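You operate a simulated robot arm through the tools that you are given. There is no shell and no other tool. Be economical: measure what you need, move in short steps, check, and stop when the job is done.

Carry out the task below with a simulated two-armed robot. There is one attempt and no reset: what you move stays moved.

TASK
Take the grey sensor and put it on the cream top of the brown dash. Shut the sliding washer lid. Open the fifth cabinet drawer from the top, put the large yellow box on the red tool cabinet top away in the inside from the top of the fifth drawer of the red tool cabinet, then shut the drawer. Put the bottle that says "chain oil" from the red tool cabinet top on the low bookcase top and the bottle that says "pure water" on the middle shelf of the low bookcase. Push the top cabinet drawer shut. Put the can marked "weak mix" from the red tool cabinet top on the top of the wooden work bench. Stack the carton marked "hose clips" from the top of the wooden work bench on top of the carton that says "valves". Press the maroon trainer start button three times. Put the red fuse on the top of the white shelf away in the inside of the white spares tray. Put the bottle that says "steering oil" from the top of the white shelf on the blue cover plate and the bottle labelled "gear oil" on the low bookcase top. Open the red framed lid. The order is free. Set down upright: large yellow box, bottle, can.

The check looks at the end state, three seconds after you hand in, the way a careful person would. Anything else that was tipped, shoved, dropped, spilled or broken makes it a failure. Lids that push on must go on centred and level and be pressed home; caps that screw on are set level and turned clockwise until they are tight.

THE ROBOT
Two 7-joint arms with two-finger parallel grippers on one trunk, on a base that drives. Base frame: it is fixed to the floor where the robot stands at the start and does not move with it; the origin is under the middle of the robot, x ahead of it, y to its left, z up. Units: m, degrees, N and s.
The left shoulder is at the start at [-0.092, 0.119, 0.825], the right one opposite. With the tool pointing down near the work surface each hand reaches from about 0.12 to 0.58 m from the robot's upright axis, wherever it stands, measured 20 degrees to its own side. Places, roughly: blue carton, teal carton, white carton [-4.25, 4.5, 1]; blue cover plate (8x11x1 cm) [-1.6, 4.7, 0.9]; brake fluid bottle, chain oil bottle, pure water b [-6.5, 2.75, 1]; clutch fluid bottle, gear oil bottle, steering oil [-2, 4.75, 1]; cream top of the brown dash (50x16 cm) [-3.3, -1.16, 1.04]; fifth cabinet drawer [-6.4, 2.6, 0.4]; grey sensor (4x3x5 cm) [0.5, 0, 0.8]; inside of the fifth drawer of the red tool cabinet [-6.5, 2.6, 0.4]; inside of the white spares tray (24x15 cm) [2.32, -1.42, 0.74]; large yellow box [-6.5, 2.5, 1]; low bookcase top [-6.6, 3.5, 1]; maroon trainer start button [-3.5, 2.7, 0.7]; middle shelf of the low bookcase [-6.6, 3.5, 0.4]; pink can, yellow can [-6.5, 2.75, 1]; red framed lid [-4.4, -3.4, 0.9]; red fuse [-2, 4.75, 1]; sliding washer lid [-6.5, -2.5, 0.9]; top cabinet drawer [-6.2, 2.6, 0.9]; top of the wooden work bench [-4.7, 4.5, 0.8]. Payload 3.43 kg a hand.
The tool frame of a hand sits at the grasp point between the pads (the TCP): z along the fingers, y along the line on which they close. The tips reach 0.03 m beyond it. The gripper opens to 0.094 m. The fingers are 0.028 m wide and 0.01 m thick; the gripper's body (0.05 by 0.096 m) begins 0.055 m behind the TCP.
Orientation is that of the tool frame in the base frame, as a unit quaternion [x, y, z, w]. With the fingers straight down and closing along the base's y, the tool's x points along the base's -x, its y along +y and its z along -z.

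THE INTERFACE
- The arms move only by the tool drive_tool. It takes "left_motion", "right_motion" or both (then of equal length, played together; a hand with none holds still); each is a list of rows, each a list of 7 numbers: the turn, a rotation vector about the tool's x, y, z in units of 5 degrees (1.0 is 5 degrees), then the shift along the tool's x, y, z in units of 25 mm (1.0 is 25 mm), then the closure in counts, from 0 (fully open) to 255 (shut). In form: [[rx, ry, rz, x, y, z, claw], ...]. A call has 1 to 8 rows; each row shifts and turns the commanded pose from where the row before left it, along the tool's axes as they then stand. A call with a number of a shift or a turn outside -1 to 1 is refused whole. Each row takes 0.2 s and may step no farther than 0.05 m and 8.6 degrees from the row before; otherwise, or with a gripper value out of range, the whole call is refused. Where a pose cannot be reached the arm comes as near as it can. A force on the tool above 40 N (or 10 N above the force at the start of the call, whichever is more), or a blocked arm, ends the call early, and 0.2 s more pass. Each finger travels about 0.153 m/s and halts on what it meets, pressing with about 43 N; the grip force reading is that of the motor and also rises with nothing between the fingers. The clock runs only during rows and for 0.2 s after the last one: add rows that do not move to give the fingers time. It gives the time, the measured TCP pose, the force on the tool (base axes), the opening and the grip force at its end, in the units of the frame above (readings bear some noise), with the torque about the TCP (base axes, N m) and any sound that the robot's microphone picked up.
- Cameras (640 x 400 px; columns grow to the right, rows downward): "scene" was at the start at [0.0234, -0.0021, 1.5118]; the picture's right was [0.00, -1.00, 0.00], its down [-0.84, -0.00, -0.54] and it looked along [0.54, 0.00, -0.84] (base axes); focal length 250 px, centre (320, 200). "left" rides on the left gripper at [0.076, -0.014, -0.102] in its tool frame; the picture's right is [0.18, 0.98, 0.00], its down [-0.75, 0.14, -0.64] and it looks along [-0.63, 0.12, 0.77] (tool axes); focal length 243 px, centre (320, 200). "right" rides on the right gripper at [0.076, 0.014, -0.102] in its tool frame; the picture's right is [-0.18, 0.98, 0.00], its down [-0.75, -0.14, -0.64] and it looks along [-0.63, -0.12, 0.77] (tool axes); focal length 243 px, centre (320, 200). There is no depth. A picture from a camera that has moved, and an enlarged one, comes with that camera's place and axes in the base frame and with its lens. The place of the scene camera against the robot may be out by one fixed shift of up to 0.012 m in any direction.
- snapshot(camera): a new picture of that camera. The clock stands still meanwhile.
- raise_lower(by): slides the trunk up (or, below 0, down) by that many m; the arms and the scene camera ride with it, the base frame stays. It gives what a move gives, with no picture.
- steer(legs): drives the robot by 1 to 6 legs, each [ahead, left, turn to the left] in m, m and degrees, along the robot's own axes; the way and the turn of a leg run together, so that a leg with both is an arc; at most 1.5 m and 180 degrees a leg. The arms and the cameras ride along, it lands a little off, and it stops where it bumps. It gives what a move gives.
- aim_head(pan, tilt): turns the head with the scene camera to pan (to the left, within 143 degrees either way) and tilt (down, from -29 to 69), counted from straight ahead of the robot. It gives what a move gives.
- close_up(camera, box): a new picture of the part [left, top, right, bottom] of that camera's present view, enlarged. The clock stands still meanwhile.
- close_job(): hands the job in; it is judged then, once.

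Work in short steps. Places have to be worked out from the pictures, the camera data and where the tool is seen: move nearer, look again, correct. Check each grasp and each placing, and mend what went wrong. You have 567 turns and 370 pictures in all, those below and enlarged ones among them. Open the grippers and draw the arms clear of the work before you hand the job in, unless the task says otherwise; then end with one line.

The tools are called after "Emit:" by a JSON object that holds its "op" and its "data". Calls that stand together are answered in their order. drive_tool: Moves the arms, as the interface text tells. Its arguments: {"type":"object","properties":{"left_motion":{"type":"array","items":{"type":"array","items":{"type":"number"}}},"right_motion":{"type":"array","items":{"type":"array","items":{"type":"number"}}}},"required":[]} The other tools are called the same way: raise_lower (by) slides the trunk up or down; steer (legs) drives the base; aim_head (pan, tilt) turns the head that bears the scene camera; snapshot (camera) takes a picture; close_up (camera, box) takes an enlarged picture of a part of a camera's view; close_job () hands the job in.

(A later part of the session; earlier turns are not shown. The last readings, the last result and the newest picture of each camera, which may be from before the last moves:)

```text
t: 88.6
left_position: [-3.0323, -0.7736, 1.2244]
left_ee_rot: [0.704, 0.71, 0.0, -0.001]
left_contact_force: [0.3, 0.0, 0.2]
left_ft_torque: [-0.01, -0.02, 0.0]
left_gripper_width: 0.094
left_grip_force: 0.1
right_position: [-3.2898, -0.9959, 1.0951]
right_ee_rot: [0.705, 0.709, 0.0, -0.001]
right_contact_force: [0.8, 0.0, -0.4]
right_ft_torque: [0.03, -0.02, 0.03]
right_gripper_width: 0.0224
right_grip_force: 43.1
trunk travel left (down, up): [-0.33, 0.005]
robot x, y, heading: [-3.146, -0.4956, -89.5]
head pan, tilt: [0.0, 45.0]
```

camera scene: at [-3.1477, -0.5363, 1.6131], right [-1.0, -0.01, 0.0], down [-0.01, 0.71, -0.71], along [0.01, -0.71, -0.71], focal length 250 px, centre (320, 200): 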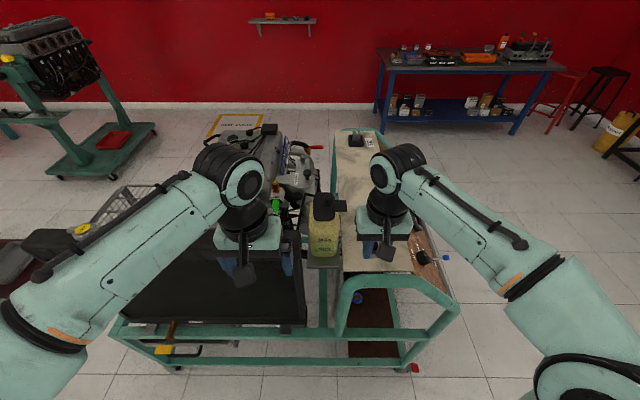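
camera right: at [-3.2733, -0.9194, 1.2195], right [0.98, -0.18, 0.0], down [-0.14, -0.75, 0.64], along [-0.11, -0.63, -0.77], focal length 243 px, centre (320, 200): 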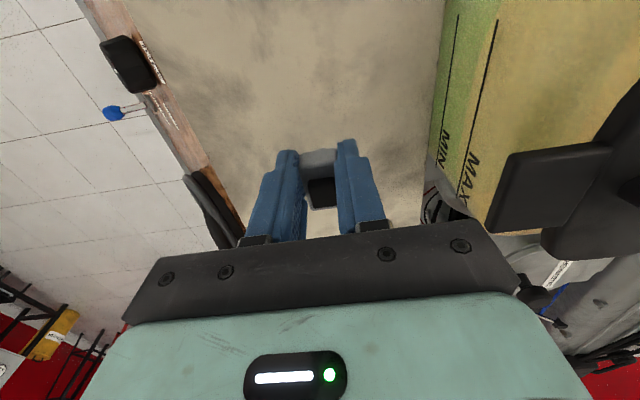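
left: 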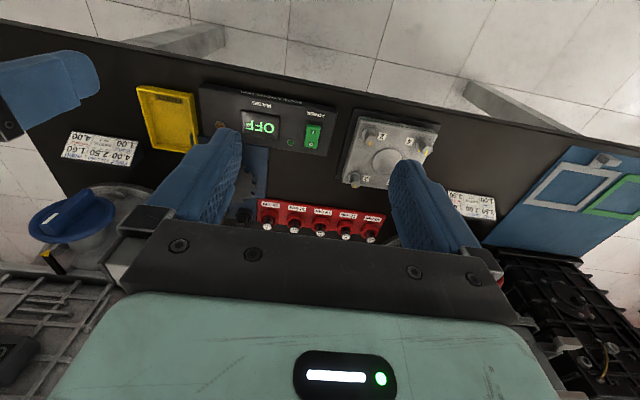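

Emit:
{"op": "close_up", "data": {"camera": "scene", "box": [320, 150, 416, 210]}}

Emit:
{"op": "drive_tool", "data": {"right_motion": [[0, 0, 0, 0, 0, 0.15, 255], [0, 0, 0, 0, 0, 0.15, 255], [0, 0, 0, 0, 0, 0.15, 255]]}}

```text
6.67 times, centred on (368, 180) of scene
camera zoom: at [-3.1477, -0.5368, 1.6133], right [-1.0, -0.01, 0.0], down [-0.01, 0.71, -0.71], along [0.01, -0.71, -0.71], focal length 1665 px, centre (0, 333)
```

zoom: 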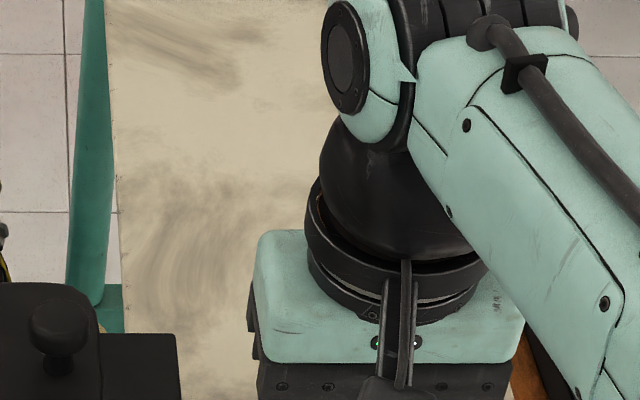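

```text
t: 89.4
left_position: [-3.0326, -0.7712, 1.2252]
left_ee_rot: [0.705, 0.709, -0.002, 0.001]
left_contact_force: [-0.5, 0.2, 0.8]
left_ft_torque: [-0.02, 0.02, -0.01]
left_gripper_width: 0.0939
left_grip_force: 0.0
right_position: [-3.2889, -0.9948, 1.0891]
right_ee_rot: [0.705, 0.71, -0.004, 0.006]
right_contact_force: [-2.5, -2.6, 31.5]
right_ft_torque: [-0.44, 0.18, -0.02]
right_gripper_width: 0.0228
right_grip_force: 43.2
trunk travel left (down, up): [-0.33, 0.005]
robot x, y, heading: [-3.1454, -0.4999, -89.7]
head pan, tilt: [0.0, 45.0]
```

Contact at about 31 N. I ease up a hair, open slowly and rise.

Emit:
{"op": "drive_tool", "data": {"right_motion": [[0, 0, 0, 0, 0, -0.15, 255], [0, 0, 0, 0, 0, -0.05, 190], [0, 0, 0, 0, 0, 0, 150], [0, 0, 0, 0, 0, 0, 130], [0, 0, 0, 0, 0, -0.4, 130], [0, 0, 0, 0, 0, -0.8, 130], [0, 0, 0, 0, 0, -0.9, 130], [0, 0, 0, 0, 0, -0.9, 130]]}}

Emit:
{"op": "snapshot", "data": {"camera": "right"}}

```text
t: 91.2
left_position: [-3.0319, -0.7736, 1.223]
left_ee_rot: [0.704, 0.711, 0.0, 0.0]
left_contact_force: [0.0, -0.2, 0.0]
left_ft_torque: [0.03, 0.0, 0.03]
left_gripper_width: 0.094
left_grip_force: 0.1
right_position: [-3.286, -0.9954, 1.1643]
right_ee_rot: [0.704, 0.71, 0.001, -0.001]
right_contact_force: [-0.6, 0.3, 0.1]
right_ft_torque: [0.01, 0.01, 0.02]
right_gripper_width: 0.0458
right_grip_force: 0.0
trunk travel left (down, up): [-0.33, 0.005]
robot x, y, heading: [-3.1434, -0.4993, -89.7]
head pan, tilt: [0.0, 45.0]
```

```text
336 pictures are left
camera right: at [-3.272, -0.9201, 1.266], right [0.98, -0.18, 0.0], down [-0.13, -0.76, 0.64], along [-0.11, -0.63, -0.77], focal length 243 px, centre (320, 200)
```

right: 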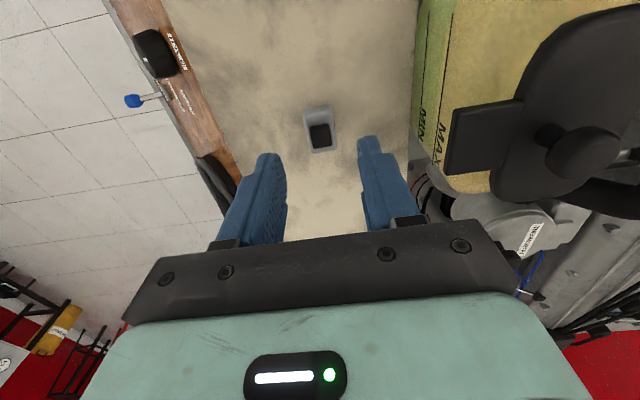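

The sensor stands upright on the cream top. I retract the hand, then back off and go west around the cart toward the blue bench.

Emit:
{"op": "drive_tool", "data": {"right_motion": [[0, 0, 0, 0, 0, -1, 130], [0, 0, 0, 0.8, 0, -0.2, 60], [0, 0, 0, 0.9, 0, 0, 0], [0, 0, 0, 0.9, 0, 0, 0], [0, 0, 0, 0.9, 0, 0, 0], [0, 0, 0, 0.9, 0, 0, 0], [0, 0, 0, 0.9, 0, 0, 0], [0, 0, 0, 0.9, 0, 0, 0]]}}

Emit:
{"op": "steer", "data": {"legs": [[-0.22, 0, 0], [0, -1.3, 0], [1.0, 0, 0]]}}

Emit:
{"op": "aim_head", "data": {"pan": 0, "tilt": 30}}

Emit:
{"op": "snapshot", "data": {"camera": "scene"}}

```text
t: 93.0
left_position: [-3.0326, -0.7725, 1.2239]
left_ee_rot: [0.704, 0.71, 0.001, -0.001]
left_contact_force: [0.0, 0.2, 0.0]
left_ft_torque: [-0.02, 0.02, 0.0]
left_gripper_width: 0.0937
left_grip_force: 0.2
right_position: [-3.2892, -0.8414, 1.193]
right_ee_rot: [0.705, 0.709, -0.002, 0.0]
right_contact_force: [-0.7, -0.1, -0.7]
right_ft_torque: [0.0, -0.02, 0.0]
right_gripper_width: 0.0938
right_grip_force: 0.0
trunk travel left (down, up): [-0.33, 0.005]
robot x, y, heading: [-3.1423, -0.4995, -89.7]
head pan, tilt: [0.0, 45.0]
```

```text
t: 110.4
left_position: [-4.3196, -1.5512, 1.2232]
left_ee_rot: [0.712, 0.702, 0.0, -0.001]
left_contact_force: [0.4, 1.0, -0.5]
left_ft_torque: [0.03, -0.01, 0.01]
left_gripper_width: 0.0938
left_grip_force: 0.0
right_position: [-4.577, -1.6136, 1.1932]
right_ee_rot: [0.713, 0.701, 0.0, 0.0]
right_contact_force: [0.4, 0.2, 0.2]
right_ft_torque: [0.0, 0.0, 0.01]
right_gripper_width: 0.094
right_grip_force: 0.0
trunk travel left (down, up): [-0.33, 0.005]
robot x, y, heading: [-4.4251, -1.273, -91.2]
head pan, tilt: [0.0, 45.0]
```

```text
t: 111.1
left_position: [-4.321, -1.552, 1.2235]
left_ee_rot: [0.713, 0.701, 0.001, 0.0]
left_contact_force: [-0.5, 0.5, 0.0]
left_ft_torque: [0.01, 0.01, 0.01]
left_gripper_width: 0.0939
left_grip_force: 0.1
right_position: [-4.579, -1.6126, 1.1931]
right_ee_rot: [0.712, 0.702, 0.0, 0.0]
right_contact_force: [-0.5, -0.5, 0.3]
right_ft_torque: [0.0, -0.02, -0.02]
right_gripper_width: 0.0941
right_grip_force: 0.1
trunk travel left (down, up): [-0.33, 0.005]
robot x, y, heading: [-4.4267, -1.2733, -90.8]
head pan, tilt: [0.0, 30.0]
```

```text
335 pictures are left
camera scene: at [-4.4296, -1.3213, 1.6359], right [-1.0, 0.02, 0.0], down [0.01, 0.5, -0.87], along [-0.01, -0.87, -0.5], focal length 250 px, centre (320, 200)
```

scene: 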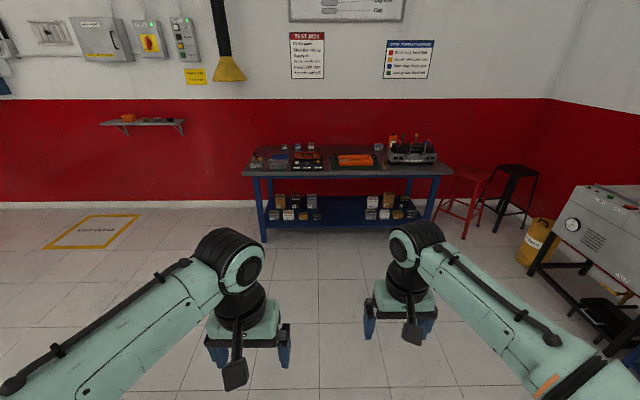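

Emit:
{"op": "close_up", "data": {"camera": "scene", "box": [240, 130, 450, 240]}}

```text
3.05 times, centred on (345, 185) of scene
camera zoom: at [-4.4296, -1.3213, 1.6359], right [-1.0, 0.02, 0.0], down [0.01, 0.5, -0.87], along [-0.01, -0.87, -0.5], focal length 761 px, centre (244, 246)
```

zoom: 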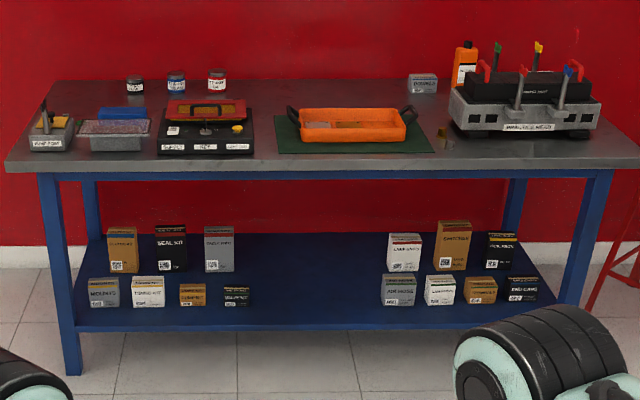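

The red-framed lid sits on a black unit on the blue bench around (-4.36, -3.3). I drive closer and look.

Emit:
{"op": "steer", "data": {"legs": [[1.25, -0.03, 1]]}}

Emit:
{"op": "aim_head", "data": {"pan": 0, "tilt": 40}}

Emit:
{"op": "snapshot", "data": {"camera": "scene"}}

Emit:
{"op": "snapshot", "data": {"camera": "left"}}

```text
t: 117.4
left_position: [-4.3682, -2.7936, 1.2233]
left_ee_rot: [0.712, 0.702, 0.0, -0.001]
left_contact_force: [0.2, -0.2, -0.5]
left_ft_torque: [0.03, 0.0, 0.03]
left_gripper_width: 0.094
left_grip_force: 0.1
right_position: [-4.6259, -2.8576, 1.1923]
right_ee_rot: [0.712, 0.702, 0.0, 0.0]
right_contact_force: [-0.5, -0.5, 0.5]
right_ft_torque: [0.0, 0.0, 0.0]
right_gripper_width: 0.0939
right_grip_force: 0.0
trunk travel left (down, up): [-0.33, 0.005]
robot x, y, heading: [-4.4755, -2.5154, -90.9]
head pan, tilt: [0.0, 30.0]
```

```text
t: 118.1
left_position: [-4.3681, -2.7954, 1.2236]
left_ee_rot: [0.712, 0.702, 0.0, 0.001]
left_contact_force: [0.3, -0.4, 0.3]
left_ft_torque: [-0.01, 0.03, 0.01]
left_gripper_width: 0.094
left_grip_force: 0.1
right_position: [-4.6256, -2.8595, 1.1921]
right_ee_rot: [0.712, 0.702, -0.001, 0.0]
right_contact_force: [0.1, 0.6, -0.6]
right_ft_torque: [-0.01, -0.01, 0.0]
right_gripper_width: 0.0939
right_grip_force: 0.1
trunk travel left (down, up): [-0.33, 0.005]
robot x, y, heading: [-4.4722, -2.5192, -90.6]
head pan, tilt: [0.0, 40.0]
```

```text
333 pictures are left
camera scene: at [-4.4779, -2.5604, 1.6207], right [-1.0, 0.01, 0.0], down [0.01, 0.64, -0.77], along [-0.01, -0.77, -0.64], focal length 250 px, centre (320, 200)
```

scene: 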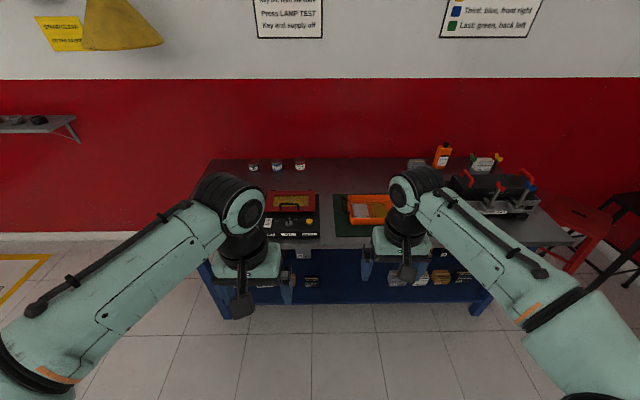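

```text
332 pictures are left
camera left: at [-4.3809, -2.7184, 1.3263], right [0.99, 0.17, 0.0], down [0.13, -0.76, 0.64], along [0.11, -0.63, -0.77], focal length 243 px, centre (320, 200)
```

left: 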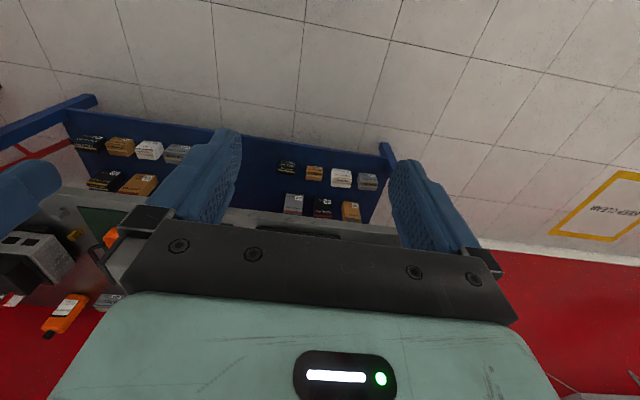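

The lid's handle is near (-4.35, -3.41, 0.87) and the bench front at about y = -3.25. I move ahead 0.36 m and look again.

Emit:
{"op": "steer", "data": {"legs": [[0.36, 0, 0.6]]}}

Emit:
{"op": "snapshot", "data": {"camera": "left"}}

Emit:
{"op": "close_up", "data": {"camera": "scene", "box": [200, 180, 440, 330]}}

```text
t: 120.4
left_position: [-4.3723, -3.1477, 1.2234]
left_ee_rot: [0.712, 0.702, 0.0, 0.0]
left_contact_force: [0.2, 0.4, 0.3]
left_ft_torque: [0.0, -0.03, 0.02]
left_gripper_width: 0.0942
left_grip_force: 0.1
right_position: [-4.6297, -3.2112, 1.1924]
right_ee_rot: [0.712, 0.702, 0.0, 0.0]
right_contact_force: [-0.2, 0.0, 0.8]
right_ft_torque: [0.0, 0.01, -0.02]
right_gripper_width: 0.094
right_grip_force: 0.0
trunk travel left (down, up): [-0.33, 0.005]
robot x, y, heading: [-4.4761, -2.8704, -90.7]
head pan, tilt: [0.0, 40.0]
```

```text
331 pictures are left
camera left: at [-4.3853, -3.0714, 1.3262], right [0.99, 0.17, 0.0], down [0.13, -0.76, 0.64], along [0.11, -0.63, -0.77], focal length 243 px, centre (320, 200)
```

left: 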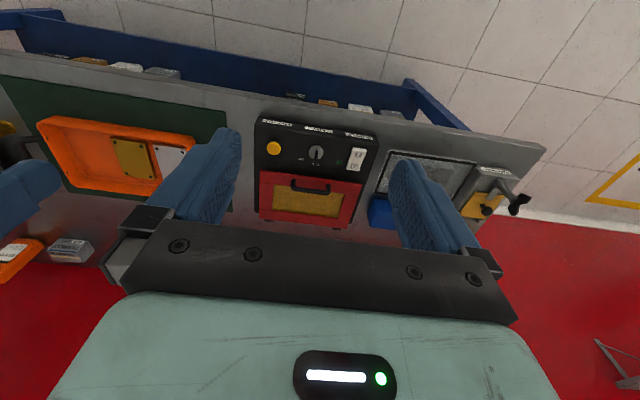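

```text
2.67 times, centred on (320, 255) of scene
camera zoom: at [-4.4826, -2.9136, 1.6204], right [-1.0, 0.01, 0.0], down [0.01, 0.64, -0.77], along [-0.01, -0.77, -0.64], focal length 666 px, centre (320, 53)
```

zoom: 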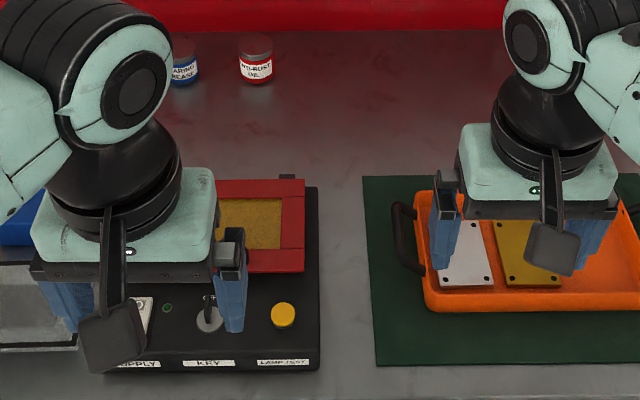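

Emit:
{"op": "close_up", "data": {"camera": "left", "box": [230, 100, 390, 240]}}

```text
2.86 times, centred on (310, 170) of left
camera zoom: at [-4.3853, -3.0714, 1.3262], right [0.99, 0.17, 0.0], down [0.13, -0.76, 0.64], along [0.11, -0.63, -0.77], focal length 693 px, centre (349, 286)
```

zoom: 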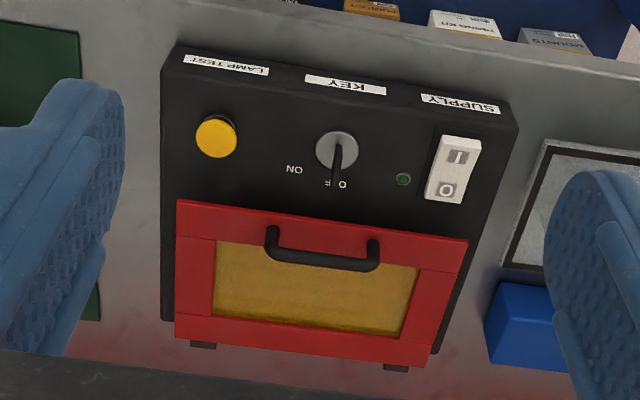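

The lid hinges at the rear, with a U handle (bar along x) near (-4.35, -3.415, 0.865). I move 0.13 m nearer and start turning the left hand 90° so its fingers straddle the bar in y.

Emit:
{"op": "steer", "data": {"legs": [[0.13, 0, 0.7]]}}

Emit:
{"op": "drive_tool", "data": {"left_motion": [[0, 0, 1, 0, 0, 0, 0], [0, 0, 1, 0, 0, 0, 0], [0, 0, 1, 0, 0, 0, 0], [0, 0, 1, 0, 0, 0, 0], [0, 0, 1, 0, 0, 0, 0], [0, 0, 1, 0, 0, 0, 0], [0, 0, 1, 0, 0, 0, 0], [0, 0, 1, 0, 0, 0, 0]]}}

Emit:
{"op": "drive_tool", "data": {"left_motion": [[0, 0, 1, 0, 0, 0, 120], [0, 0, 1, 0, 0, 0, 120], [0, 0, 1, 0, 0, 0, 120], [0, 0, 1, 0, 0, 0, 120], [0, 0, 1, 0, 0, 0, 120], [0, 0, 1, 0, 0, 0, 120], [0, 0, 1, 0, 0, 0, 120], [0, 0, 1, 0, 0, 0, 120]]}}

Emit:
{"op": "drive_tool", "data": {"left_motion": [[0, 0, 1, 0, 0, 0, 120], [0, 0, 1, 0, 0, 0, 120]]}}

Emit:
{"op": "snapshot", "data": {"camera": "left"}}

Emit:
{"op": "snapshot", "data": {"camera": "scene"}}

```text
t: 121.7
left_position: [-4.3707, -3.2785, 1.2237]
left_ee_rot: [0.708, 0.706, -0.001, 0.001]
left_contact_force: [-1.1, 0.2, 0.5]
left_ft_torque: [0.03, -0.01, 0.03]
left_gripper_width: 0.0942
left_grip_force: 0.0
right_position: [-4.6294, -3.3439, 1.193]
right_ee_rot: [0.708, 0.706, -0.002, 0.001]
right_contact_force: [-0.2, -0.4, 0.0]
right_ft_torque: [0.01, 0.01, -0.03]
right_gripper_width: 0.0941
right_grip_force: 0.0
trunk travel left (down, up): [-0.33, 0.005]
robot x, y, heading: [-4.4765, -3.0038, -90.4]
head pan, tilt: [0.0, 40.0]
```

```text
t: 123.5
left_position: [-4.3707, -3.2795, 1.2243]
left_ee_rot: [0.907, 0.421, -0.001, 0.0]
left_contact_force: [0.0, -0.3, 0.3]
left_ft_torque: [0.0, 0.01, -0.03]
left_gripper_width: 0.094
left_grip_force: 0.0
right_position: [-4.6293, -3.3446, 1.1925]
right_ee_rot: [0.708, 0.706, -0.001, 0.001]
right_contact_force: [-0.1, 0.5, 0.0]
right_ft_torque: [0.01, 0.01, 0.04]
right_gripper_width: 0.0941
right_grip_force: 0.0
trunk travel left (down, up): [-0.33, 0.005]
robot x, y, heading: [-4.4811, -3.0028, -90.3]
head pan, tilt: [0.0, 40.0]
```

```text
t: 125.3
left_position: [-4.3698, -3.2796, 1.2233]
left_ee_rot: [0.996, 0.085, 0.0, 0.0]
left_contact_force: [0.6, 0.4, 1.2]
left_ft_torque: [0.01, -0.02, 0.02]
left_gripper_width: 0.0496
left_grip_force: 0.1
right_position: [-4.6292, -3.3445, 1.1935]
right_ee_rot: [0.709, 0.706, -0.001, 0.001]
right_contact_force: [-0.8, -0.8, 0.0]
right_ft_torque: [0.03, -0.01, -0.01]
right_gripper_width: 0.094
right_grip_force: 0.1
trunk travel left (down, up): [-0.33, 0.005]
robot x, y, heading: [-4.4813, -3.0021, -90.2]
head pan, tilt: [0.0, 40.0]
```

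```text
t: 125.9
left_position: [-4.3712, -3.2806, 1.2233]
left_ee_rot: [1.0, -0.003, -0.001, 0.0]
left_contact_force: [0.2, 0.2, -0.3]
left_ft_torque: [0.02, 0.01, 0.0]
left_gripper_width: 0.05
left_grip_force: 0.1
right_position: [-4.6281, -3.3452, 1.1927]
right_ee_rot: [0.709, 0.705, -0.001, 0.001]
right_contact_force: [0.2, 0.5, -0.4]
right_ft_torque: [0.01, 0.05, 0.01]
right_gripper_width: 0.0939
right_grip_force: 0.1
trunk travel left (down, up): [-0.33, 0.005]
robot x, y, heading: [-4.4811, -3.0028, -89.9]
head pan, tilt: [0.0, 40.0]
```

```text
328 pictures are left
camera left: at [-4.2948, -3.265, 1.3261], right [0.18, -0.98, 0.0], down [-0.75, -0.14, 0.64], along [-0.63, -0.12, -0.77], focal length 243 px, centre (320, 200)
```

left: 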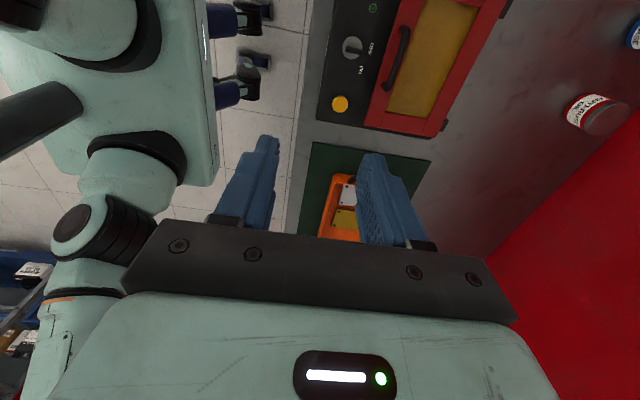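

```text
327 pictures are left
camera scene: at [-4.4833, -3.0456, 1.6206], right [-1.0, 0.0, 0.0], down [0.0, 0.64, -0.77], along [0.0, -0.77, -0.64], focal length 250 px, centre (320, 200)
```

scene: 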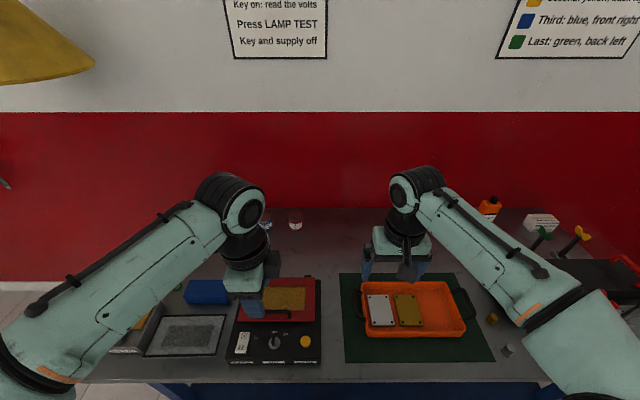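

Left tool now has x = +x, y = -y, z = down. I bring it over the handle at z about 1.08 and look.

Emit:
{"op": "drive_tool", "data": {"left_motion": [[0, 0, 0, 0.15, 0.83, 0.9, 120], [0, 0, 0, 0.15, 0.83, 0.9, 120], [0, 0, 0, 0.15, 0.83, 0.9, 120], [0, 0, 0, 0.15, 0.83, 0.9, 120], [0, 0, 0, 0.15, 0.83, 0.9, 120], [0, 0, 0, 0.15, 0.83, 0.9, 120]]}}

Emit:
{"op": "snapshot", "data": {"camera": "left"}}

```text
t: 127.3
left_position: [-4.3489, -3.4059, 1.0872]
left_ee_rot: [1.0, -0.002, -0.001, 0.0]
left_contact_force: [-0.1, -0.6, 0.0]
left_ft_torque: [0.01, -0.02, -0.03]
left_gripper_width: 0.0498
left_grip_force: 0.1
right_position: [-4.6278, -3.3464, 1.1942]
right_ee_rot: [0.708, 0.706, 0.0, 0.0]
right_contact_force: [0.0, 1.2, -0.5]
right_ft_torque: [0.02, 0.02, 0.0]
right_gripper_width: 0.0942
right_grip_force: 0.1
trunk travel left (down, up): [-0.33, 0.005]
robot x, y, heading: [-4.4812, -3.0029, -90.3]
head pan, tilt: [0.0, 40.0]
```

```text
326 pictures are left
camera left: at [-4.2721, -3.3923, 1.1889], right [0.18, -0.98, 0.0], down [-0.75, -0.14, 0.64], along [-0.63, -0.12, -0.77], focal length 243 px, centre (320, 200)
```

left: 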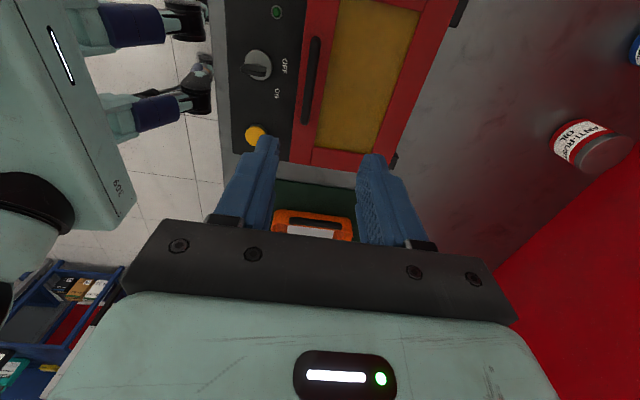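

Handle now estimates to (-4.344, -3.396, 0.88–0.90). I descend to z about 0.96 and look again.

Emit:
{"op": "drive_tool", "data": {"left_motion": [[0, 0, 0, 0.05, -0.12, 0.8, 120], [0, 0, 0, 0.05, -0.12, 0.8, 120], [0, 0, 0, 0.05, -0.12, 0.8, 120], [0, 0, 0, 0.05, 0, 0.8, 120], [0, 0, 0, 0, 0, 0.8, 120], [0, 0, 0, 0, 0, 0.8, 120]]}}

Emit:
{"op": "snapshot", "data": {"camera": "left"}}

Emit:
{"op": "close_up", "data": {"camera": "scene", "box": [210, 240, 370, 340]}}

```text
t: 128.7
left_position: [-4.3436, -3.3967, 0.9689]
left_ee_rot: [1.0, -0.002, 0.0, 0.001]
left_contact_force: [0.3, 0.5, 0.3]
left_ft_torque: [0.0, 0.01, 0.0]
left_gripper_width: 0.0497
left_grip_force: 0.1
right_position: [-4.627, -3.3447, 1.1929]
right_ee_rot: [0.708, 0.706, 0.0, 0.0]
right_contact_force: [0.2, -0.1, -0.6]
right_ft_torque: [0.01, -0.01, -0.06]
right_gripper_width: 0.094
right_grip_force: 0.0
trunk travel left (down, up): [-0.33, 0.005]
robot x, y, heading: [-4.4823, -3.0024, -90.5]
head pan, tilt: [0.0, 40.0]
```

```text
325 pictures are left
camera left: at [-4.2668, -3.3824, 1.0719], right [0.18, -0.98, 0.0], down [-0.75, -0.14, 0.64], along [-0.63, -0.12, -0.77], focal length 243 px, centre (320, 200)
```

left: 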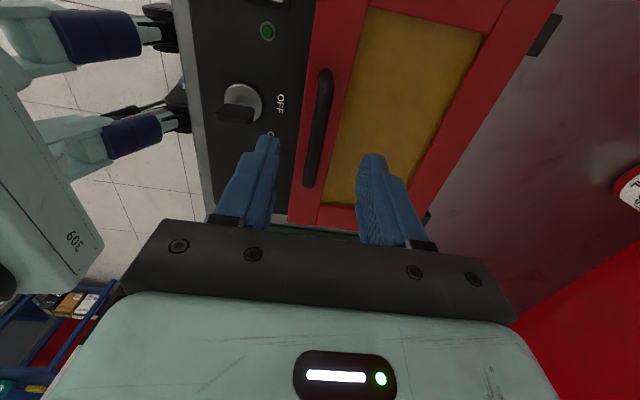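

```text
4.00 times, centred on (290, 290) of scene
camera zoom: at [-4.4832, -3.0458, 1.6206], right [-1.0, 0.0, 0.0], down [0.0, 0.64, -0.77], along [0.0, -0.77, -0.64], focal length 999 px, centre (440, -160)
```

zoom: 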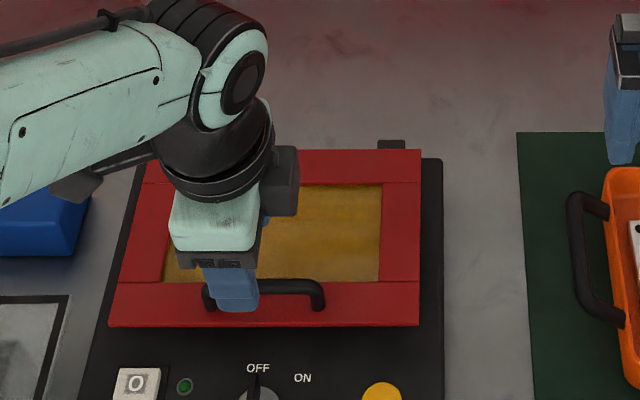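

Handle bar is at about (-4.354, -3.394, 0.893). I lower so the tips end just past the bar.

Emit:
{"op": "drive_tool", "data": {"left_motion": [[0, 0, 0, -0.2, -0.1, 0.6, 120], [0, 0, 0, -0.2, 0, 0.6, 120], [0, 0, 0, 0, 0, 0.5, 120], [0, 0, 0, 0, 0, 0.4, 120], [0, 0, 0, 0, 0, 0, 120]]}}

Emit:
{"op": "snapshot", "data": {"camera": "left"}}

```text
t: 129.9
left_position: [-4.3532, -3.3923, 0.9162]
left_ee_rot: [1.0, -0.002, 0.0, 0.001]
left_contact_force: [0.0, 0.5, 0.5]
left_ft_torque: [0.01, 0.03, 0.0]
left_gripper_width: 0.0497
left_grip_force: 0.2
right_position: [-4.6284, -3.3439, 1.1931]
right_ee_rot: [0.708, 0.706, 0.0, 0.001]
right_contact_force: [-0.4, 0.1, 1.4]
right_ft_torque: [-0.01, -0.01, -0.02]
right_gripper_width: 0.0941
right_grip_force: 0.2
trunk travel left (down, up): [-0.33, 0.005]
robot x, y, heading: [-4.4819, -3.0015, -90.1]
head pan, tilt: [0.0, 40.0]
```

```text
323 pictures are left
camera left: at [-4.276, -3.377, 1.0189], right [0.18, -0.98, 0.0], down [-0.75, -0.14, 0.64], along [-0.63, -0.12, -0.77], focal length 243 px, centre (320, 200)
```

left: 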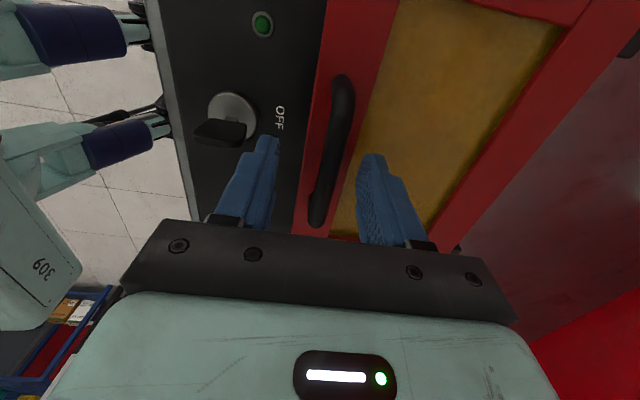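

The bar lies between the fingertips. I close on it.

Emit:
{"op": "drive_tool", "data": {"left_motion": [[0, 0, 0, 0, 0.3, 0, 150], [0, 0, 0, 0, 0, 0, 255], [0, 0, 0, 0, 0, 0, 255], [0, 0, 0, 0, 0, 0, 255]]}}

Emit:
{"op": "snapshot", "data": {"camera": "left"}}

```text
t: 130.9
left_position: [-4.353, -3.3951, 0.9173]
left_ee_rot: [1.0, -0.001, 0.0, -0.001]
left_contact_force: [-0.9, 23.4, 3.3]
left_ft_torque: [0.37, -0.19, 0.26]
left_gripper_width: 0.0102
left_grip_force: 43.8
right_position: [-4.6291, -3.3419, 1.1936]
right_ee_rot: [0.708, 0.706, -0.001, 0.001]
right_contact_force: [-0.3, 0.2, 0.0]
right_ft_torque: [-0.04, 0.03, 0.01]
right_gripper_width: 0.0939
right_grip_force: 0.1
trunk travel left (down, up): [-0.33, 0.005]
robot x, y, heading: [-4.4832, -3.0029, -90.2]
head pan, tilt: [0.0, 40.0]
```

```text
322 pictures are left
camera left: at [-4.2759, -3.3814, 1.0192], right [0.18, -0.98, 0.0], down [-0.75, -0.14, 0.64], along [-0.63, -0.11, -0.77], focal length 243 px, centre (320, 200)
```

left: 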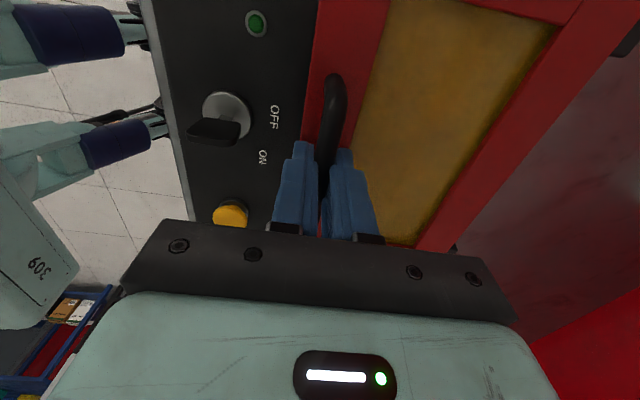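

Gripped (10 mm bar). I lift along the lid's arc (hinge near y = -3.545, z = 0.865), first 30°.

Emit:
{"op": "drive_tool", "data": {"left_motion": [[0, 0, 0, 0, -0.2, -0.1, 255], [0, 0, 0, 0, 0.15, -0.5, 255], [0, 0, 0, 0, 0.15, -0.5, 255], [0, 0, 0, 0, 0.2, -0.5, 255], [0, 0, 0, 0, 0.3, -0.5, 255], [0, 0, 0, 0, 0.3, -0.45, 255], [0, 0, 0, 0, 0.3, -0.4, 255]]}}

Emit:
{"op": "snapshot", "data": {"camera": "scene"}}

```text
t: 132.7
left_position: [-4.3522, -3.4329, 0.9871]
left_ee_rot: [1.0, -0.003, -0.001, 0.003]
left_contact_force: [-0.6, -19.0, -19.3]
left_ft_torque: [-0.26, 0.4, -0.31]
left_gripper_width: 0.0103
left_grip_force: 44.7
right_position: [-4.6288, -3.3471, 1.1919]
right_ee_rot: [0.709, 0.705, 0.0, -0.001]
right_contact_force: [-0.3, 0.3, -0.3]
right_ft_torque: [0.02, 0.0, 0.0]
right_gripper_width: 0.094
right_grip_force: 0.2
trunk travel left (down, up): [-0.33, 0.005]
robot x, y, heading: [-4.4822, -3.0046, -90.0]
head pan, tilt: [0.0, 40.0]
stopped in row 7 (left hand): the force on the tool passed its limit at 41 N (the readings are from after the stop); the commanded pose is now the measured one
```

```text
321 pictures are left
camera scene: at [-4.4833, -3.0492, 1.6204], right [-1.0, 0.0, 0.0], down [0.0, 0.64, -0.76], along [0.0, -0.76, -0.64], focal length 250 px, centre (320, 200)
```

scene: 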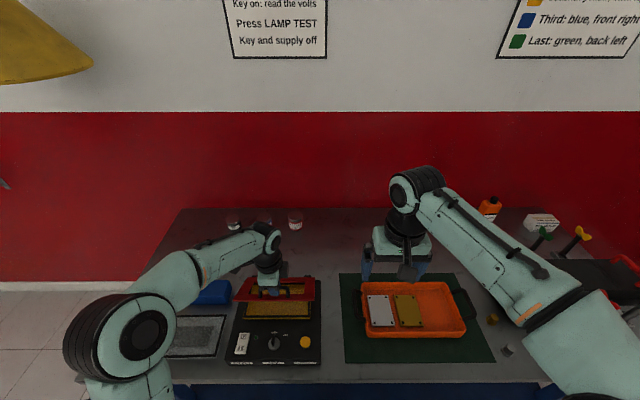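

The lid is rising; the force points toward the hinge, so the true radius is a bit smaller. I continue on a tighter arc.

Emit:
{"op": "drive_tool", "data": {"left_motion": [[0, 0, 0, 0, 0.1, 0.1, 255], [0, 0, 0, 0, 0.4, -0.25, 255], [0, 0, 0, 0, 0.4, -0.25, 255], [0, 0, 0, 0, 0.45, -0.2, 255], [0, 0, 0, 0, 0.45, -0.2, 255], [0, 0, 0, 0, 0.45, -0.15, 255], [0, 0, 0, 0, 0.45, -0.1, 255]]}}

Emit:
{"op": "close_up", "data": {"camera": "scene", "box": [180, 200, 420, 350]}}

```text
t: 134.3
left_position: [-4.3518, -3.4956, 1.02]
left_ee_rot: [1.0, -0.003, -0.001, 0.005]
left_contact_force: [7.4, 7.9, 29.3]
left_ft_torque: [0.05, 0.29, -0.64]
left_gripper_width: 0.0106
left_grip_force: 43.6
right_position: [-4.6277, -3.3429, 1.1932]
right_ee_rot: [0.708, 0.706, -0.001, 0.001]
right_contact_force: [0.1, 0.8, 0.4]
right_ft_torque: [0.04, -0.02, -0.02]
right_gripper_width: 0.0941
right_grip_force: 0.1
trunk travel left (down, up): [-0.33, 0.005]
robot x, y, heading: [-4.4815, -3.0038, -90.0]
head pan, tilt: [0.0, 40.0]
```

```text
2.67 times, centred on (300, 275) of scene
camera zoom: at [-4.4827, -3.0422, 1.6209], right [-1.0, 0.0, 0.0], down [0.0, 0.64, -0.77], along [0.0, -0.77, -0.64], focal length 666 px, centre (373, 0)
```

zoom: 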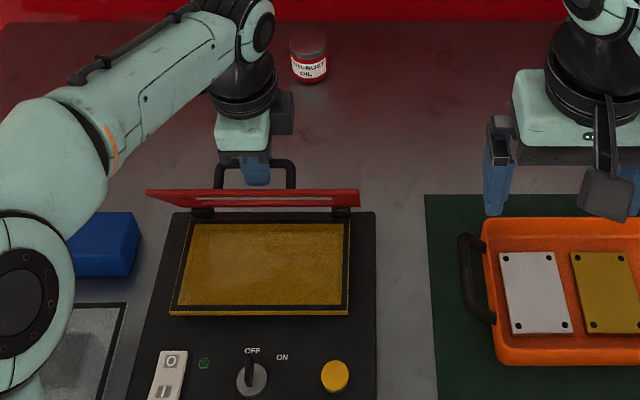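

Fitting the arc gives hinge (-3.534, 0.858), r = 0.145; lid is at about 60°. I continue to about 90° and beyond.

Emit:
{"op": "drive_tool", "data": {"left_motion": [[0, 0, 0, 0, 0.2, -0.2, 255], [0, 0, 0, 0, 0.4, -0.06, 255], [0, 0, 0, 0, 0.45, 0, 255], [0, 0, 0, 0, 0.45, 0, 255], [0, 0, 0, 0, 0.4, 0.04, 255], [0, 0, 0, 0, 0.4, 0.06, 255], [0, 0, 0, 0, 0.4, 0.08, 255]]}}

Emit:
{"op": "close_up", "data": {"camera": "scene", "box": [180, 200, 420, 350]}}

```text
t: 135.9
left_position: [-4.3529, -3.5642, 1.0187]
left_ee_rot: [1.0, -0.003, -0.001, 0.003]
left_contact_force: [3.9, -3.1, 14.2]
left_ft_torque: [-0.01, 0.33, -0.81]
left_gripper_width: 0.0106
left_grip_force: 44.3
right_position: [-4.6286, -3.3448, 1.1936]
right_ee_rot: [0.708, 0.706, -0.001, 0.001]
right_contact_force: [0.4, -1.1, 0.4]
right_ft_torque: [0.02, 0.0, -0.01]
right_gripper_width: 0.094
right_grip_force: 0.0
trunk travel left (down, up): [-0.33, 0.005]
robot x, y, heading: [-4.4818, -3.0039, -90.4]
head pan, tilt: [0.0, 40.0]
```

```text
2.67 times, centred on (300, 275) of scene
camera zoom: at [-4.483, -3.0452, 1.6207], right [-1.0, 0.0, 0.0], down [0.0, 0.64, -0.77], along [0.0, -0.77, -0.64], focal length 666 px, centre (373, 0)
```

zoom: 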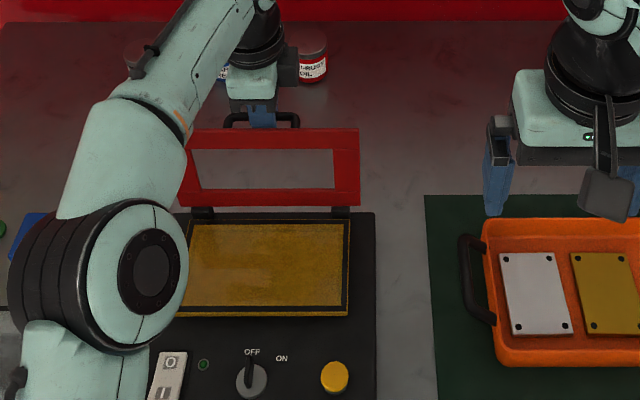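

Lid about vertical. I go on toward 105° until it meets its stop.

Emit:
{"op": "drive_tool", "data": {"left_motion": [[0, 0, 0, 0, 0.4, 0.05, 255], [0, 0, 0, 0, 0.4, 0.1, 255], [0, 0, 0, 0, 0.4, 0.12, 255], [0, 0, 0, 0, 0.4, 0.15, 255]]}}

Emit:
{"op": "close_up", "data": {"camera": "scene", "box": [180, 200, 420, 350]}}

```text
t: 136.9
left_position: [-4.3538, -3.5833, 1.0132]
left_ee_rot: [1.0, -0.001, -0.001, 0.012]
left_contact_force: [4.6, -3.7, 9.5]
left_ft_torque: [-0.03, 0.63, -1.19]
left_gripper_width: 0.0105
left_grip_force: 44.1
left hand out of reach, approached as far as the arm can: row 2, 3, 4
right_position: [-4.6282, -3.3449, 1.1925]
right_ee_rot: [0.708, 0.706, 0.0, 0.0]
right_contact_force: [0.2, -0.2, -0.6]
right_ft_torque: [-0.01, -0.03, 0.02]
right_gripper_width: 0.0939
right_grip_force: 0.1
trunk travel left (down, up): [-0.33, 0.005]
robot x, y, heading: [-4.4765, -3.0042, -90.3]
head pan, tilt: [0.0, 40.0]
stopped in row 4 (left hand): the force on the tool passed its limit at 43 N (the readings are from after the stop); the commanded pose is now the measured one
```

```text
2.67 times, centred on (300, 275) of scene
camera zoom: at [-4.4829, -3.046, 1.6203], right [-1.0, 0.0, 0.0], down [0.0, 0.64, -0.77], along [0.0, -0.77, -0.64], focal length 666 px, centre (373, 0)
```

zoom: 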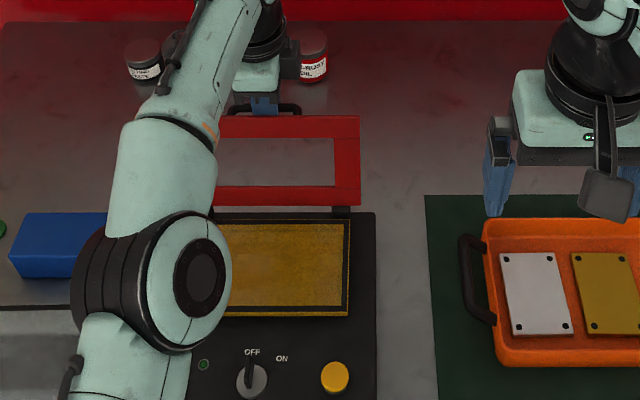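

The arm is at its reach with the lid near 96°. I open only slightly (so the inner finger does not push the lid), then lift straight up and look.

Emit:
{"op": "drive_tool", "data": {"left_motion": [[0, 0, 0, 0, 0, 0, 208], [0, 0, 0, 0, 0, 0, 208], [0, 0, 0, 0, 0, -0.6, 208], [0, 0, 0, 0, 0, -0.8, 208], [0, 0, 0, 0, 0, -0.8, 208], [0, 0, 0, 0, -0.6, -0.8, 208], [0, 0, 0, 0, -0.8, -0.4, 208]]}}

Emit:
{"op": "snapshot", "data": {"camera": "scene"}}

```text
t: 138.5
left_position: [-4.3527, -3.5513, 1.0997]
left_ee_rot: [1.0, -0.001, -0.001, 0.009]
left_contact_force: [-0.2, 0.8, -0.4]
left_ft_torque: [0.0, 0.01, 0.0]
left_gripper_width: 0.0174
left_grip_force: 0.1
left hand out of reach, approached as far as the arm can: row 4, 5, 6, 7
right_position: [-4.6279, -3.3459, 1.1927]
right_ee_rot: [0.708, 0.706, -0.001, 0.001]
right_contact_force: [1.4, -0.5, -0.2]
right_ft_torque: [0.01, 0.02, 0.01]
right_gripper_width: 0.0938
right_grip_force: 0.0
trunk travel left (down, up): [-0.33, 0.005]
robot x, y, heading: [-4.4795, -3.0012, -90.0]
head pan, tilt: [0.0, 40.0]
```

```text
317 pictures are left
camera scene: at [-4.4831, -3.0458, 1.6206], right [-1.0, 0.0, 0.0], down [0.0, 0.64, -0.77], along [0.0, -0.77, -0.64], focal length 250 px, centre (320, 200)
```

scene: 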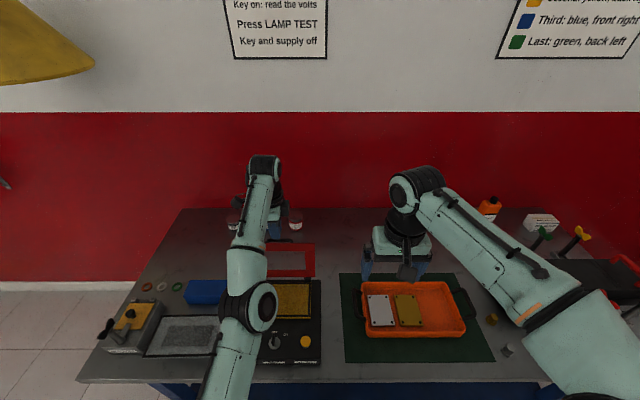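

The lid stays open. I retract the left hand up and back.

Emit:
{"op": "drive_tool", "data": {"left_motion": [[0, 0, 0, 0, -0.8, -0.6, 150], [0, 0, 0, 0, -1, -0.6, 100], [0, 0, 0, 0, -1, -0.6, 0], [0, 0, 0, 0, -1, -0.6, 0], [0, 0, 0, 0, -1, -0.6, 0], [0, 0, 0, 0, -1, -0.6, 0], [0, 0, 0, 0, -1, -0.6, 0], [0, 0, 0, 0, -1, -0.6, 0]]}}

Emit:
{"op": "drive_tool", "data": {"left_motion": [[0, 0, -1, 0, -1, 0, 0], [0, 0, -1, 0, -1, 0, 0], [0, 0, -1, 0, 0, 0, 0], [0, 0, -1, 0, 0, 0, 0], [0, 0, -1, 0, 0, 0, 0], [0, 0, -1, 0, 0, 0, 0], [0, 0, -1, 0, 0, 0, 0], [0, 0, -1, 0, 0, 0, 0]]}}

Emit:
{"op": "drive_tool", "data": {"left_motion": [[0, 0, -1, 0, 0, 0, 0], [0, 0, -1, 0, 0, 0, 0], [0, 0, -1, 0, 0, 0, 0], [0, 0, -1, 0, 0, 0, 0], [0, 0, -1, 0, 0, 0, 0], [0, 0, -1, 0, 0, 0, 0], [0, 0, -1, 0, 0, 0, 0], [0, 0, -1, 0, 0, 0, 0]]}}

Emit:
{"op": "snapshot", "data": {"camera": "scene"}}

```text
t: 140.3
left_position: [-4.3518, -3.3975, 1.2364]
left_ee_rot: [1.0, 0.0, -0.001, 0.009]
left_contact_force: [0.7, 0.5, -0.6]
left_ft_torque: [-0.02, -0.03, -0.01]
left_gripper_width: 0.0942
left_grip_force: 0.2
left hand out of reach, approached as far as the arm can: row 1, 2, 3
right_position: [-4.629, -3.3447, 1.1943]
right_ee_rot: [0.709, 0.706, 0.0, 0.001]
right_contact_force: [-0.5, 0.4, 0.5]
right_ft_torque: [0.03, -0.02, 0.03]
right_gripper_width: 0.0939
right_grip_force: 0.0
trunk travel left (down, up): [-0.33, 0.005]
robot x, y, heading: [-4.4796, -3.0043, -90.0]
head pan, tilt: [0.0, 40.0]
```

```text
t: 142.1
left_position: [-4.3549, -3.3462, 1.2338]
left_ee_rot: [0.939, 0.343, -0.005, 0.007]
left_contact_force: [-0.3, 0.6, 1.3]
left_ft_torque: [-0.02, -0.03, -0.01]
left_gripper_width: 0.094
left_grip_force: 0.1
right_position: [-4.6279, -3.345, 1.1926]
right_ee_rot: [0.709, 0.706, -0.001, 0.001]
right_contact_force: [-0.1, -0.4, -0.7]
right_ft_torque: [0.01, -0.03, 0.0]
right_gripper_width: 0.0939
right_grip_force: 0.0
trunk travel left (down, up): [-0.33, 0.005]
robot x, y, heading: [-4.4806, -3.0041, -90.4]
head pan, tilt: [0.0, 40.0]
```

```text
t: 143.9
left_position: [-4.3547, -3.347, 1.2314]
left_ee_rot: [0.766, 0.643, -0.007, 0.007]
left_contact_force: [-0.6, 0.2, 0.1]
left_ft_torque: [-0.01, 0.0, -0.01]
left_gripper_width: 0.0937
left_grip_force: 0.1
right_position: [-4.6282, -3.3458, 1.1928]
right_ee_rot: [0.708, 0.706, 0.0, 0.0]
right_contact_force: [0.5, -0.4, 0.4]
right_ft_torque: [-0.02, -0.03, 0.0]
right_gripper_width: 0.094
right_grip_force: 0.1
trunk travel left (down, up): [-0.33, 0.005]
robot x, y, heading: [-4.4798, -3.0048, -89.9]
head pan, tilt: [0.0, 40.0]
```

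```text
316 pictures are left
camera scene: at [-4.4832, -3.0459, 1.6206], right [-1.0, 0.0, 0.0], down [0.0, 0.64, -0.77], along [0.0, -0.77, -0.64], focal length 250 px, centre (320, 200)
```

scene: 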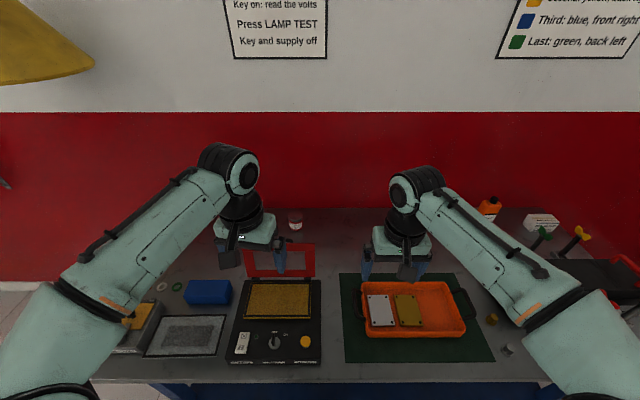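

The lid is open and steady. I finish the hand's turn, back off, face west and approach the washer.

Emit:
{"op": "drive_tool", "data": {"left_motion": [[0, 0, -1, 0, 0, 0, 0], [0, 0, -0.9, 0, 0, 0, 0]]}}

Emit:
{"op": "steer", "data": {"legs": [[-0.6, 0, 0], [0, 0, -90], [0.6, 0, 0]]}}

Emit:
{"op": "aim_head", "data": {"pan": 0, "tilt": 30}}

Emit:
{"op": "snapshot", "data": {"camera": "scene"}}

```text
t: 144.5
left_position: [-4.354, -3.3459, 1.2325]
left_ee_rot: [0.71, 0.704, -0.009, 0.006]
left_contact_force: [0.3, -0.3, -1.1]
left_ft_torque: [0.01, 0.0, -0.02]
left_gripper_width: 0.0941
left_grip_force: 0.0
right_position: [-4.6285, -3.3455, 1.193]
right_ee_rot: [0.708, 0.707, 0.0, 0.001]
right_contact_force: [-0.3, 0.0, 0.6]
right_ft_torque: [-0.04, -0.03, 0.03]
right_gripper_width: 0.094
right_grip_force: 0.0
trunk travel left (down, up): [-0.33, 0.005]
robot x, y, heading: [-4.4808, -3.0037, -90.2]
head pan, tilt: [0.0, 40.0]
```

```text
t: 154.8
left_position: [-5.4324, -2.4941, 1.2326]
left_ee_rot: [1.0, -0.017, -0.01, 0.0]
left_contact_force: [-0.1, -0.4, 0.1]
left_ft_torque: [0.0, 0.03, 0.05]
left_gripper_width: 0.0939
left_grip_force: 0.1
right_position: [-5.4242, -2.2209, 1.1925]
right_ee_rot: [1.0, -0.012, 0.0, 0.0]
right_contact_force: [0.1, 0.5, 0.3]
right_ft_torque: [-0.04, -0.01, -0.02]
right_gripper_width: 0.094
right_grip_force: 0.0
trunk travel left (down, up): [-0.33, 0.005]
robot x, y, heading: [-5.0856, -2.3764, 178.4]
head pan, tilt: [0.0, 40.0]
```

```text
t: 155.6
left_position: [-5.4329, -2.4944, 1.2328]
left_ee_rot: [1.0, -0.017, -0.01, -0.001]
left_contact_force: [0.8, -0.2, 0.1]
left_ft_torque: [0.03, -0.04, -0.01]
left_gripper_width: 0.0938
left_grip_force: 0.0
right_position: [-5.4252, -2.22, 1.193]
right_ee_rot: [1.0, -0.013, 0.0, 0.0]
right_contact_force: [0.5, 0.1, 0.3]
right_ft_torque: [0.02, -0.04, 0.01]
right_gripper_width: 0.0939
right_grip_force: 0.0
trunk travel left (down, up): [-0.33, 0.005]
robot x, y, heading: [-5.0897, -2.3771, 178.6]
head pan, tilt: [0.0, 30.0]
```

```text
315 pictures are left
camera scene: at [-5.1355, -2.3773, 1.6359], right [0.03, 1.0, 0.0], down [0.5, -0.01, -0.87], along [-0.87, 0.02, -0.5], focal length 250 px, centre (320, 200)
```

scene: 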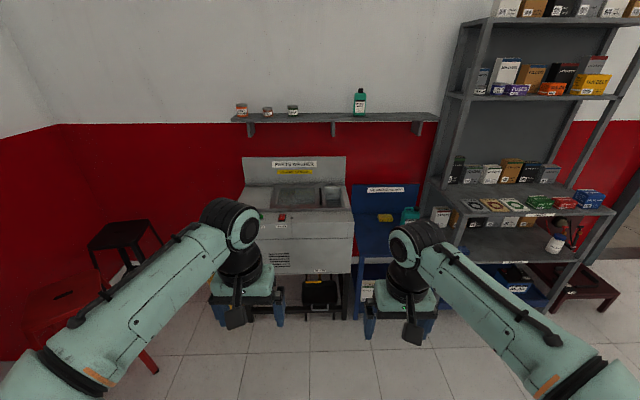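

Emit:
{"op": "close_up", "data": {"camera": "scene", "box": [230, 145, 390, 245]}}

```text
4.00 times, centred on (310, 195) of scene
camera zoom: at [-5.1355, -2.3773, 1.6359], right [0.03, 1.0, 0.0], down [0.5, -0.01, -0.87], along [-0.87, 0.02, -0.5], focal length 999 px, centre (360, 220)
```

zoom: 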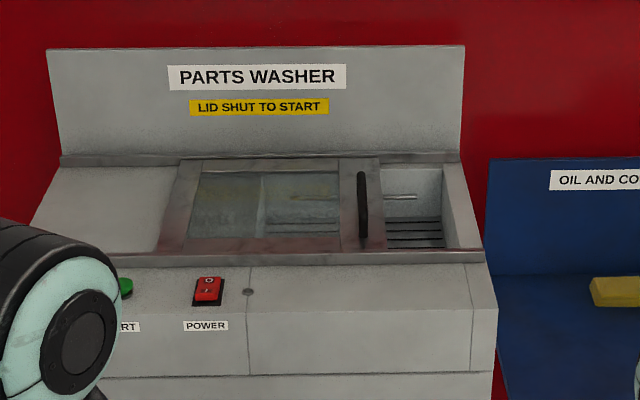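

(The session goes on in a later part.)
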